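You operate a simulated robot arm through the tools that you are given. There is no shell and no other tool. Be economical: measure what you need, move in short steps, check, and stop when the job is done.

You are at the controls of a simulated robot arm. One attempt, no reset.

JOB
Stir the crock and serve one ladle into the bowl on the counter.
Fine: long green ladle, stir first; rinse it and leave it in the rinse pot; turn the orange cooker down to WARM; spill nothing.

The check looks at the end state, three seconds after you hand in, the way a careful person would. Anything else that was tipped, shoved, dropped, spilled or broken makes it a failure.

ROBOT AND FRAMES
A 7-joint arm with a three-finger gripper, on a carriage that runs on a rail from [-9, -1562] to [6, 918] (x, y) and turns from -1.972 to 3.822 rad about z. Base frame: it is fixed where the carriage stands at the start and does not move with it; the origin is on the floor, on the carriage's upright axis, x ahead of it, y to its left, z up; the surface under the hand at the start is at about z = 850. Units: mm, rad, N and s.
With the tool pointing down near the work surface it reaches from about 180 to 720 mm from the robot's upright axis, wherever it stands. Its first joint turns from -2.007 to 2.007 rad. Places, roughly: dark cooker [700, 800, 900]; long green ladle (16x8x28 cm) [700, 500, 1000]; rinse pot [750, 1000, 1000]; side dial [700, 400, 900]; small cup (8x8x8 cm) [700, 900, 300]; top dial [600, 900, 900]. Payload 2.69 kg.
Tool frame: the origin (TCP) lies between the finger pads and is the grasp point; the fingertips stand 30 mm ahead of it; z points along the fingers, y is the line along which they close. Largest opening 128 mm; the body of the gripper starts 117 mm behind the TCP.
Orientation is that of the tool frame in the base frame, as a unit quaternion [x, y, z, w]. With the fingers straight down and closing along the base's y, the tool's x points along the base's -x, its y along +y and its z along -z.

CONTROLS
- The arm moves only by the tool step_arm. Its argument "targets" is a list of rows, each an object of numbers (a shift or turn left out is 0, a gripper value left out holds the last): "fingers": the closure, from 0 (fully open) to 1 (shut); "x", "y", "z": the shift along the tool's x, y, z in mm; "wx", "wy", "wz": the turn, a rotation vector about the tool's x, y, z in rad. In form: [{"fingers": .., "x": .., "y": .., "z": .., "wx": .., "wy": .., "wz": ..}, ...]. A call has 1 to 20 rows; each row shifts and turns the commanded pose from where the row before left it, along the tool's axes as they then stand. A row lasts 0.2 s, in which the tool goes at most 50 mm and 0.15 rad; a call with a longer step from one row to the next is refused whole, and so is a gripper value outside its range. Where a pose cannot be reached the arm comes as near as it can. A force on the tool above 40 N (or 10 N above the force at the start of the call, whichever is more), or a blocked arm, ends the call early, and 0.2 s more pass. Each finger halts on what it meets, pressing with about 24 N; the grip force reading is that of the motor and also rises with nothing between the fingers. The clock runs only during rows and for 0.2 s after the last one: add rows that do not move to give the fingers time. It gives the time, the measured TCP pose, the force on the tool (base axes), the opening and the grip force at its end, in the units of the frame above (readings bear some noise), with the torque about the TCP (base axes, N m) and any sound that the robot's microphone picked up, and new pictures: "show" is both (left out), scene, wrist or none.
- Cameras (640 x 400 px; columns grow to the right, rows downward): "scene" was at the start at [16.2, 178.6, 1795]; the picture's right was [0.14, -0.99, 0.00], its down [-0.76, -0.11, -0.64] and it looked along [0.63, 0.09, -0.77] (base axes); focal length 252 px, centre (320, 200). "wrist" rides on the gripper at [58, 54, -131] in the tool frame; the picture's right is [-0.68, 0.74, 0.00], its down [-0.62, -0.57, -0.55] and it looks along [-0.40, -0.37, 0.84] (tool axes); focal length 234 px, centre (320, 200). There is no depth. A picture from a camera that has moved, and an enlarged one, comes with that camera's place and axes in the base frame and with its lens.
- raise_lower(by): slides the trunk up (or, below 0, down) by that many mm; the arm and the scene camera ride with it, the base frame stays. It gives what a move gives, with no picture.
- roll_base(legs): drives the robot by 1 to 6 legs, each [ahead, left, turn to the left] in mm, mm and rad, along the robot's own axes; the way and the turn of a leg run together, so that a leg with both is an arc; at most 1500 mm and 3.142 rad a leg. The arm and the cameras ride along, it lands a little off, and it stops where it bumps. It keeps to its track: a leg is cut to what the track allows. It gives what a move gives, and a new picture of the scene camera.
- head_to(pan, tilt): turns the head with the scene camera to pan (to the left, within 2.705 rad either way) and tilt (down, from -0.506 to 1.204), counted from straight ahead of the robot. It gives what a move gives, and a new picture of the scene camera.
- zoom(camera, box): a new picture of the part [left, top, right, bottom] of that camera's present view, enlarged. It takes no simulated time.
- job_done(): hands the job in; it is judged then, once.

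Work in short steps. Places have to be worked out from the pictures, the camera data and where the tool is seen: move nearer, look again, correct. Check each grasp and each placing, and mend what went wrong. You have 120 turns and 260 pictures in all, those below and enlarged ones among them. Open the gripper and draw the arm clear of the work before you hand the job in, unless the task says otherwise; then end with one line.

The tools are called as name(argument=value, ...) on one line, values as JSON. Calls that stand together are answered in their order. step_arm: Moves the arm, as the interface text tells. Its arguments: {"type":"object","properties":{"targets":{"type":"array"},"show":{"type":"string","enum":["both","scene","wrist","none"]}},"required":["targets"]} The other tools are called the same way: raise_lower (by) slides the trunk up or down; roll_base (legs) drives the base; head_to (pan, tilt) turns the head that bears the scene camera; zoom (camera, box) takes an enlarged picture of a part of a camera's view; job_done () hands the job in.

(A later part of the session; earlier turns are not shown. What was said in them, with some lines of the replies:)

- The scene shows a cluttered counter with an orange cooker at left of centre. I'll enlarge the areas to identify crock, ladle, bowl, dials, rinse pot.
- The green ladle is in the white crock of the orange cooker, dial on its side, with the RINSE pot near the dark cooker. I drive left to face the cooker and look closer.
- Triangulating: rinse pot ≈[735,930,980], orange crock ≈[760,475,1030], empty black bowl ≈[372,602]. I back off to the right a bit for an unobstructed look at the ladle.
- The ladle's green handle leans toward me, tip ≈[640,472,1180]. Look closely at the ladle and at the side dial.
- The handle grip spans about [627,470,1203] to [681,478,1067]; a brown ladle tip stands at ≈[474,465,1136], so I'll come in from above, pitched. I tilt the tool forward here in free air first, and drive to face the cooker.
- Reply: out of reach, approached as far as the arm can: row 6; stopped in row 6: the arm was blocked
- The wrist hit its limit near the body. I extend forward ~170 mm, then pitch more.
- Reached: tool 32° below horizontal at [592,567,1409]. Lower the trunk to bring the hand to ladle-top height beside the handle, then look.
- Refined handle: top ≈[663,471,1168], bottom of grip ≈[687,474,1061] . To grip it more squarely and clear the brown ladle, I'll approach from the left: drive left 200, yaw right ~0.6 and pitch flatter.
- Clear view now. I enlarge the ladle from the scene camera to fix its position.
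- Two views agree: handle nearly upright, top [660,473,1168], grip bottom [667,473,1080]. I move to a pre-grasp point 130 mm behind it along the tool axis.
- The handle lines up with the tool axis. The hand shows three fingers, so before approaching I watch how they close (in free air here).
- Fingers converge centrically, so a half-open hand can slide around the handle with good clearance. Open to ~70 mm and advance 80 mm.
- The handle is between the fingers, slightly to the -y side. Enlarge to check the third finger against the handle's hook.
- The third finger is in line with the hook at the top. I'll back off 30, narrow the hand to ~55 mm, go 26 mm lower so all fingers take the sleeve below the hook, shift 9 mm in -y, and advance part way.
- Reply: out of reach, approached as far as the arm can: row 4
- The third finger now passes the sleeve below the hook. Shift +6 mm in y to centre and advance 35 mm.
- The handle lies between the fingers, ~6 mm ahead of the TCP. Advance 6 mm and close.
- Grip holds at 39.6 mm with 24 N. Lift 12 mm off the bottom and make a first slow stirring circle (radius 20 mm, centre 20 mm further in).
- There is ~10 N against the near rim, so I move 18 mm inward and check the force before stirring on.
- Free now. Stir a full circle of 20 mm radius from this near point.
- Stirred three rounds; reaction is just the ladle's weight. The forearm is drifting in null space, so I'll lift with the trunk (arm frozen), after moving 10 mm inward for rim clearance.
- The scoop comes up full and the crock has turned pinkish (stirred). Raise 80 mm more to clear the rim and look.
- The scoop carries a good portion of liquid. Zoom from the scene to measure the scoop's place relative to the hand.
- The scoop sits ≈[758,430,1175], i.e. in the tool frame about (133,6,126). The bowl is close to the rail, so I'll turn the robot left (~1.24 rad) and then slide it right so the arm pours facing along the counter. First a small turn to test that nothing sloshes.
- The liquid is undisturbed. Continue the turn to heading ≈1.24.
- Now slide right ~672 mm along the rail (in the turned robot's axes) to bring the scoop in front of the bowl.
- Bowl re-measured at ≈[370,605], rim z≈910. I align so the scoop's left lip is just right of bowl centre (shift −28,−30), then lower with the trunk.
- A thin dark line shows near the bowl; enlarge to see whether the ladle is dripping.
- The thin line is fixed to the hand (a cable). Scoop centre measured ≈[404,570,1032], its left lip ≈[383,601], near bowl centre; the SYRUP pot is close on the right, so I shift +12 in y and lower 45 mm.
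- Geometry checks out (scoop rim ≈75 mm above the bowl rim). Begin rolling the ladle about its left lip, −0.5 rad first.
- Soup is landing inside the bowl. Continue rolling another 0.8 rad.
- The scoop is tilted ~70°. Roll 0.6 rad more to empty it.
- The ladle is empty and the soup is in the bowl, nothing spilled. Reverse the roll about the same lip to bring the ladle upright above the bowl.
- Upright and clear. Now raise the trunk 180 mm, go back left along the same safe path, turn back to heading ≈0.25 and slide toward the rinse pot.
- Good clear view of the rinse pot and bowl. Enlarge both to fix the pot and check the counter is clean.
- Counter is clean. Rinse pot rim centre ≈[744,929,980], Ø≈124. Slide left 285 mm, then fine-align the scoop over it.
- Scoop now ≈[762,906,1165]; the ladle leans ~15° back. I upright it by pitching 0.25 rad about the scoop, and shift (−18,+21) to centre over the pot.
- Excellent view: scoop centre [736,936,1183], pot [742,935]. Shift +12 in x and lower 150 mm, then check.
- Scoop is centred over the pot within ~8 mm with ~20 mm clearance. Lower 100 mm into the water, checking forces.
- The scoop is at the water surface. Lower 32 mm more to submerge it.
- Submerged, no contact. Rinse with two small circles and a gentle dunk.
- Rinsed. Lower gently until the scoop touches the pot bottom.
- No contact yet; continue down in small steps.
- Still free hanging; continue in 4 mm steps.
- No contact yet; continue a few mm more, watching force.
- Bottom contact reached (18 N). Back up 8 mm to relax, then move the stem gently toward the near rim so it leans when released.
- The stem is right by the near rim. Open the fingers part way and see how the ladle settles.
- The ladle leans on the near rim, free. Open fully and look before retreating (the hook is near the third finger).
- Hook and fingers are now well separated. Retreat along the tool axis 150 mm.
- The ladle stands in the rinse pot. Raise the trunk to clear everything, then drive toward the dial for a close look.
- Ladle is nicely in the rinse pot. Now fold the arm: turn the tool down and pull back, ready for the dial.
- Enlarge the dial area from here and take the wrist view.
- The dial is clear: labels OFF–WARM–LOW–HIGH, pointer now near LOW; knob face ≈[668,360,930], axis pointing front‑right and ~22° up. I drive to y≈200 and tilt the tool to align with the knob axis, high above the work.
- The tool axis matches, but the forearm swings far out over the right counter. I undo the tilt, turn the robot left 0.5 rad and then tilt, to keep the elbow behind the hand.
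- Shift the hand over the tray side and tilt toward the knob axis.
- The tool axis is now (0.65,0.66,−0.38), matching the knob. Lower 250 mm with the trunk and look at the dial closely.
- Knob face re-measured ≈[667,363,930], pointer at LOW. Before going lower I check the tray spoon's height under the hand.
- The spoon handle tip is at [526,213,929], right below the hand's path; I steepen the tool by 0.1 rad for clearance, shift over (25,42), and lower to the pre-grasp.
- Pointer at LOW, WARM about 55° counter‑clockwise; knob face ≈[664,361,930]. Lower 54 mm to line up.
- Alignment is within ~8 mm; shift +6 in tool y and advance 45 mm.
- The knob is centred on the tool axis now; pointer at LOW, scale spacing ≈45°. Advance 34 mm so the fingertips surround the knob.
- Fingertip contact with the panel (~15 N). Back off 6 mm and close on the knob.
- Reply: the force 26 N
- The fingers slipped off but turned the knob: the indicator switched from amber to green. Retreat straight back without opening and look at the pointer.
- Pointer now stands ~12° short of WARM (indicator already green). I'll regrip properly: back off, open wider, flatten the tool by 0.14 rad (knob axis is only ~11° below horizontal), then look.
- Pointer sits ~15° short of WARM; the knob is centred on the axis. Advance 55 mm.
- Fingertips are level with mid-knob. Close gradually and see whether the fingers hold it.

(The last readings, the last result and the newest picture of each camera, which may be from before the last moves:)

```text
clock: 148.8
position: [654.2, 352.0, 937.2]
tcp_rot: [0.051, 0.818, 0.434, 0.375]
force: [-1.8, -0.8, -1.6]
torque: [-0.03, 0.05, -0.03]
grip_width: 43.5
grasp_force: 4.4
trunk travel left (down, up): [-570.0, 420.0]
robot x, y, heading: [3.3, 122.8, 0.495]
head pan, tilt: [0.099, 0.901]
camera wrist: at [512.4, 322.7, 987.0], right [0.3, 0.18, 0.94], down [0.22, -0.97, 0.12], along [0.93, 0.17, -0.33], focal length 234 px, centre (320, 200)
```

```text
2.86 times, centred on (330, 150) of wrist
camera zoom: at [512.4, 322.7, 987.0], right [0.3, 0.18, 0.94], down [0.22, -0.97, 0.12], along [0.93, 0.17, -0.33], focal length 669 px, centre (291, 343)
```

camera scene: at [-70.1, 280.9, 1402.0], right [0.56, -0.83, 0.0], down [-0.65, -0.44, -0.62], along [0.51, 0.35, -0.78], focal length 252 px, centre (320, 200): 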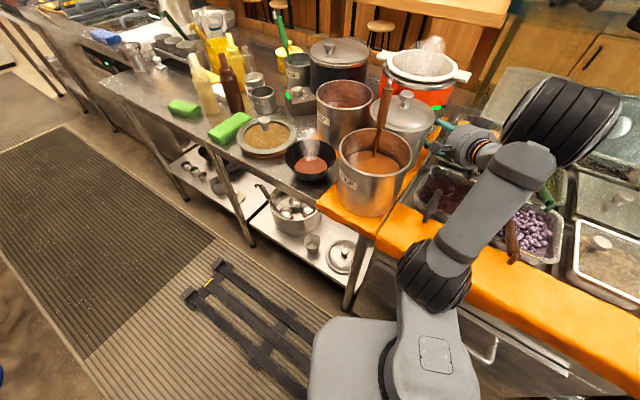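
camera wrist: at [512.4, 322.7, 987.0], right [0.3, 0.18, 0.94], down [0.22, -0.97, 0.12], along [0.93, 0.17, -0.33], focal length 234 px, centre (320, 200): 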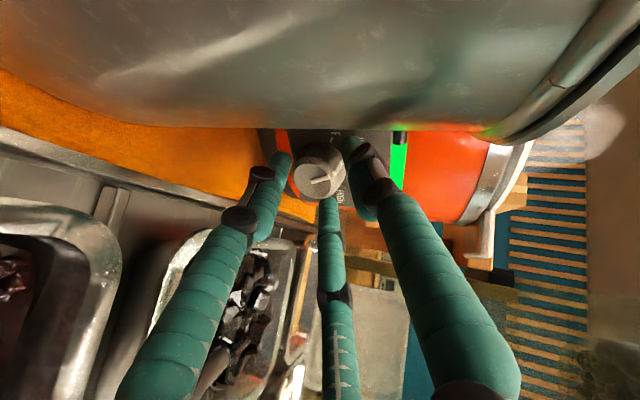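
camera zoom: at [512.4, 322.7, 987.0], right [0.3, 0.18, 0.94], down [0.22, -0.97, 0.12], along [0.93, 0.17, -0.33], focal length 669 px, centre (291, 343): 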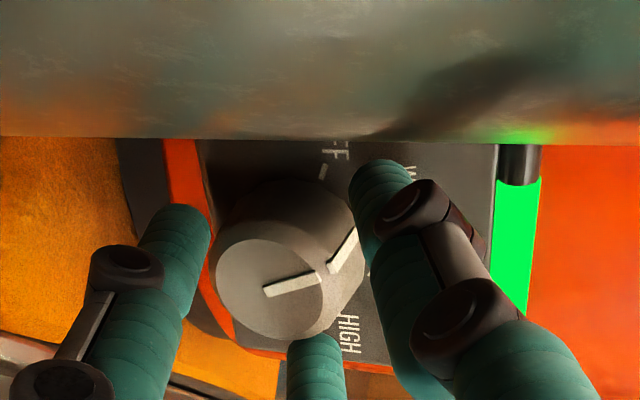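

The fingers meet the knob at 43.5 mm, evenly. Tighten to firm grip and check it holds.

step_arm(targets=[{"fingers": 0.74}, {"fingers": 0.78}, {}], show="wrist")

zoom(camera="wrist", box=[230, 80, 430, 220])

```text
clock: 149.6
position: [652.6, 352.8, 937.5]
tcp_rot: [0.052, 0.818, 0.433, 0.376]
force: [-2.5, 0.2, -4.1]
torque: [0.02, 0.03, -0.01]
grip_width: 43.4
grasp_force: 11.5
trunk travel left (down, up): [-570.0, 420.0]
robot x, y, heading: [-1.1, 120.9, 0.502]
head pan, tilt: [0.099, 0.901]
camera wrist: at [512.4, 322.7, 987.0], right [0.3, 0.18, 0.94], down [0.22, -0.97, 0.12], along [0.93, 0.17, -0.33], focal length 234 px, centre (320, 200)
```

wrist: 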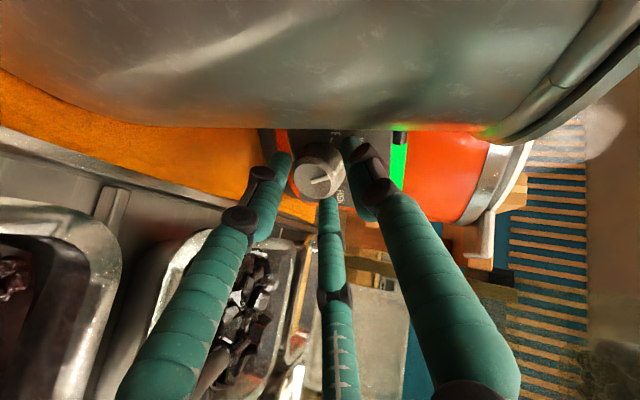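

```text
2.86 times, centred on (330, 150) of wrist
camera zoom: at [512.4, 322.7, 987.0], right [0.3, 0.18, 0.94], down [0.22, -0.97, 0.12], along [0.93, 0.17, -0.33], focal length 669 px, centre (291, 343)
```

zoom: 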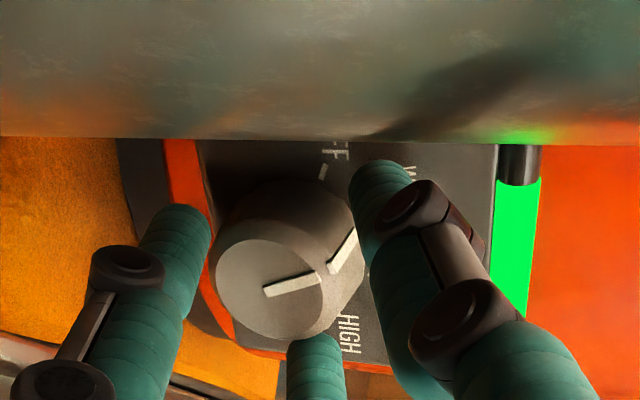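

Firm hold (43.4 mm, 11.5 N). Turn counter‑clockwise 0.26 rad toward WARM.

step_arm(targets=[{"wz": -0.065}, {"wz": -0.065}, {"wz": -0.065}, {"wz": -0.065}, {}], show="wrist")

zoom(camera="wrist", box=[230, 80, 430, 220])

```text
clock: 150.8
position: [653.9, 352.7, 935.1]
tcp_rot: [-0.056, 0.818, 0.381, 0.427]
force: [-8.5, -5.9, -15.3]
torque: [-0.35, 0.41, -0.02]
grip_width: 42.3
grasp_force: 10.2
trunk travel left (down, up): [-570.0, 420.0]
robot x, y, heading: [0.3, 119.3, 0.501]
head pan, tilt: [0.099, 0.901]
camera wrist: at [508.9, 316.7, 966.3], right [0.12, 0.36, 0.93], down [0.26, -0.91, 0.32], along [0.96, 0.21, -0.2], focal length 234 px, centre (320, 200)
```

wrist: 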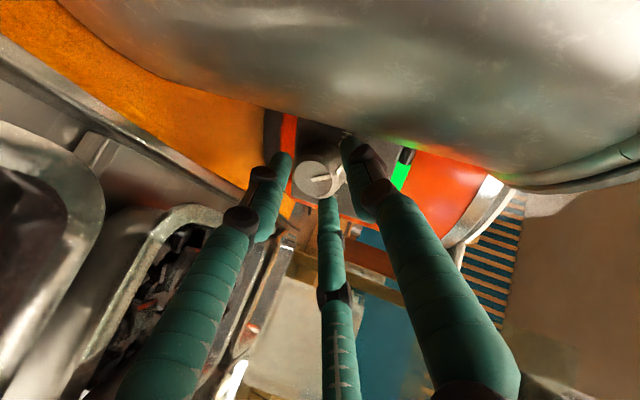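

```text
2.86 times, centred on (330, 150) of wrist
camera zoom: at [508.9, 316.7, 966.3], right [0.12, 0.36, 0.93], down [0.26, -0.91, 0.32], along [0.96, 0.21, -0.2], focal length 669 px, centre (291, 343)
```

zoom: 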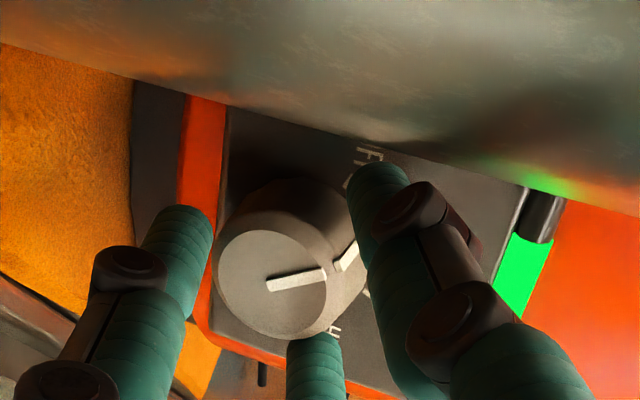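

The knob turned with the hand. Open, retreat straight back, and read the pointer.

step_arm(targets=[{"fingers": 0.68}, {"fingers": 0.6}, {"fingers": 0.5}, {"fingers": 0.42}, {"z": -10}, {"z": -15}, {"z": -20}, {"z": -20}, {}], show="wrist")

zoom(camera="wrist", box=[230, 60, 430, 200])

```text
clock: 152.8
position: [608.9, 307.9, 958.9]
tcp_rot: [-0.055, 0.817, 0.382, 0.428]
force: [-0.7, -0.1, 0.1]
torque: [-0.01, 0.01, 0.0]
grip_width: 74.1
grasp_force: 0.0
trunk travel left (down, up): [-570.0, 420.0]
robot x, y, heading: [2.8, 122.3, 0.497]
head pan, tilt: [0.099, 0.901]
camera wrist: at [465.3, 273.5, 989.7], right [0.12, 0.36, 0.93], down [0.26, -0.91, 0.32], along [0.96, 0.21, -0.2], focal length 234 px, centre (320, 200)
```

wrist: 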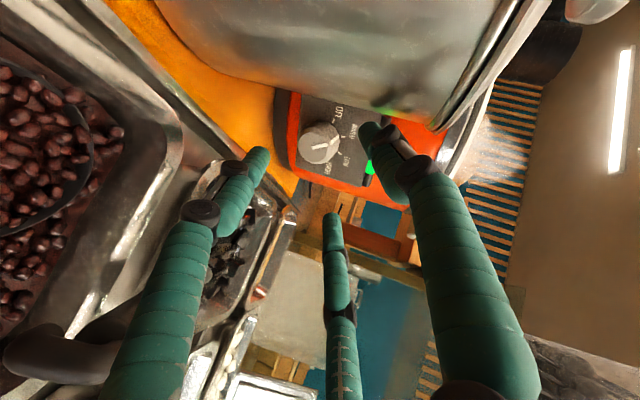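

```text
2.86 times, centred on (330, 130) of wrist
camera zoom: at [465.3, 273.5, 989.7], right [0.12, 0.36, 0.93], down [0.26, -0.91, 0.32], along [0.96, 0.21, -0.2], focal length 669 px, centre (291, 400)
```

zoom: 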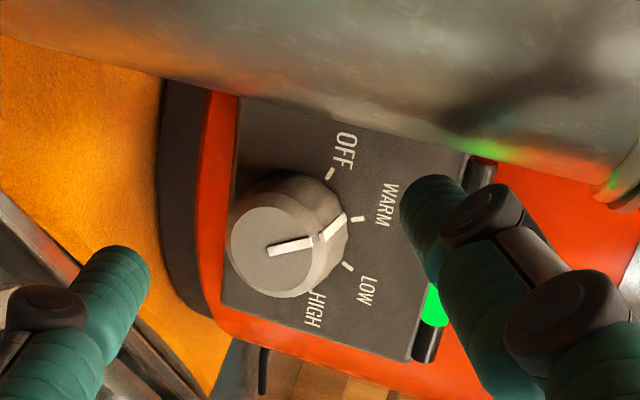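

The pointer now sits at the WARM tick and the lamp is green. Withdraw up and back, then raise the trunk.

step_arm(targets=[{"x": -14.8, "y": 11.5, "z": -6.8}, {"z": -20}, {"z": -20}, {}], show="none")

raise_lower(by=400)

step_arm(targets=[{"z": -40}, {"z": -40}, {"z": -40}, {}], show="both")

```text
clock: 153.8
position: [586.5, 280.9, 993.4]
tcp_rot: [-0.056, 0.816, 0.382, 0.429]
force: [0.0, -0.1, 0.1]
torque: [-0.01, 0.01, -0.02]
grip_width: 74.3
grasp_force: 0.2
trunk travel left (down, up): [-570.0, 420.0]
robot x, y, heading: [-0.3, 119.3, 0.498]
head pan, tilt: [0.099, 0.901]
```

```text
clock: 157.6
position: [585.4, 280.3, 1392.6]
tcp_rot: [-0.056, 0.817, 0.383, 0.428]
force: [-0.4, 0.6, 0.6]
torque: [-0.02, -0.01, 0.0]
grip_width: 74.3
grasp_force: 0.1
trunk travel left (down, up): [-970.0, 20.0]
robot x, y, heading: [2.7, 118.6, 0.499]
head pan, tilt: [0.099, 0.901]
```

```text
clock: 158.6
position: [506.6, 200.0, 1434.7]
tcp_rot: [-0.056, 0.817, 0.381, 0.429]
force: [0.6, 0.6, -0.3]
torque: [0.0, -0.03, -0.03]
grip_width: 74.3
grasp_force: 0.1
trunk travel left (down, up): [-970.0, 20.0]
robot x, y, heading: [0.3, 122.5, 0.498]
head pan, tilt: [0.099, 0.901]
camera scene: at [-68.7, 282.5, 1801.9], right [0.56, -0.83, 0.0], down [-0.65, -0.44, -0.62], along [0.51, 0.35, -0.78], focal length 252 px, centre (320, 200)
camera wrist: at [362.1, 166.3, 1465.4], right [0.12, 0.36, 0.93], down [0.26, -0.91, 0.32], along [0.96, 0.21, -0.2], focal length 234 px, centre (320, 200)
```

scene: 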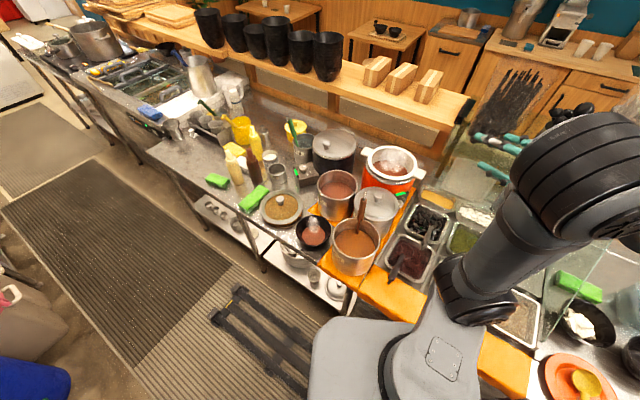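
wrist: 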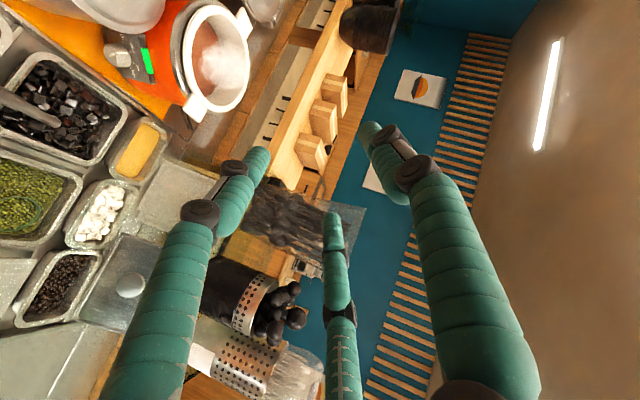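

Final checks: enlarge the dial, the bowl area, the rinse pot, and the trays.

zoom(camera="wrist", box=[90, 20, 180, 80])

zoom(camera="scene", box=[270, 120, 420, 260])

zoom(camera="scene", box=[380, 180, 520, 300])

```text
6.67 times, centred on (135, 50) of wrist
camera zoom: at [362.1, 166.3, 1465.4], right [0.12, 0.36, 0.93], down [0.26, -0.91, 0.32], along [0.96, 0.21, -0.2], focal length 1561 px, centre (1553, 1200)
```

zoom: 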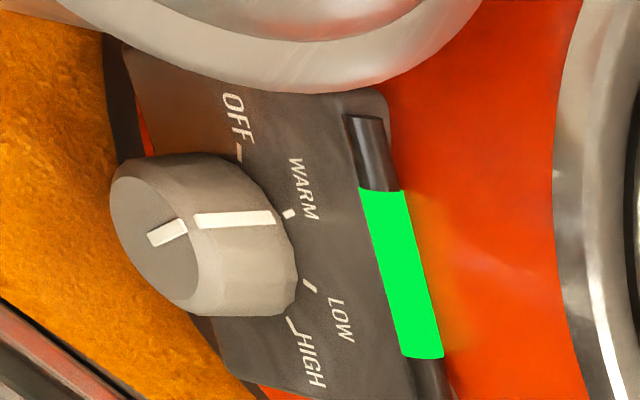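

```text
2.86 times, centred on (345, 190) of scene
camera zoom: at [-68.7, 282.5, 1801.9], right [0.56, -0.83, 0.0], down [-0.65, -0.44, -0.62], along [0.51, 0.35, -0.78], focal length 721 px, centre (249, 229)
```

zoom: 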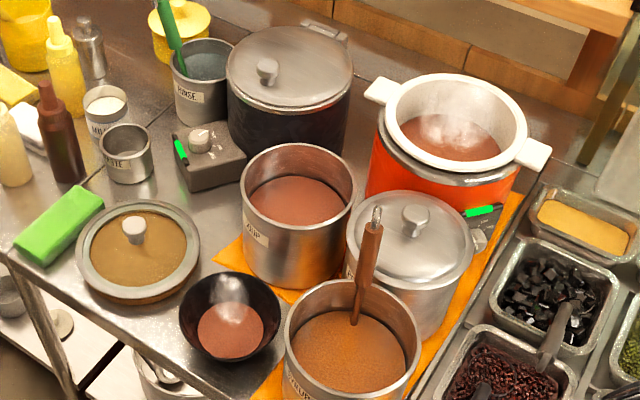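

```text
3.33 times, centred on (450, 240) of scene
camera zoom: at [-68.7, 282.5, 1801.9], right [0.56, -0.83, 0.0], down [-0.65, -0.44, -0.62], along [0.51, 0.35, -0.78], focal length 841 px, centre (-113, 67)
```

zoom: 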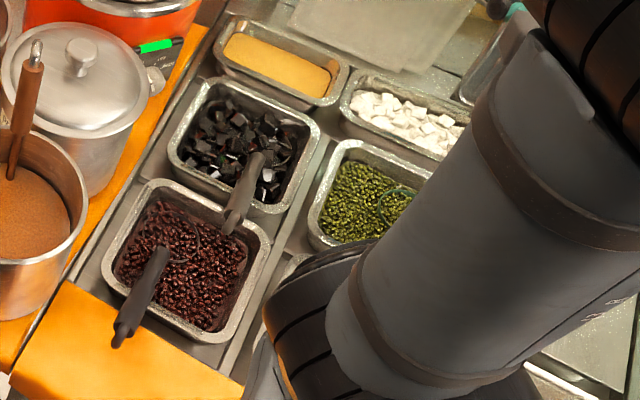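

The pointer is on WARM, the lamp is green, the bowl is served, the ladle is in the rinse pot, and I see no spills. I'll open the gripper, then hand in.

step_arm(targets=[{"fingers": 0}, {"fingers": 0}, {"fingers": 0}, {}], show="none")

job_done()

```text
clock: 159.6
position: [507.5, 200.2, 1434.0]
tcp_rot: [-0.055, 0.817, 0.382, 0.429]
force: [-0.7, -1.0, -0.3]
torque: [0.0, -0.01, 0.01]
grip_width: 128.0
grasp_force: 0.1
trunk travel left (down, up): [-970.0, 20.0]
robot x, y, heading: [-0.9, 119.1, 0.494]
head pan, tilt: [0.099, 0.901]
```

```text
The job is handed in.
```

I stirred the crock, served one ladle into the black bowl beside the SOUP and SYRUP pots, rinsed the green ladle and left it in the rinse pot, and turned the orange cooker to WARM, with no spills visible in the last pictures.
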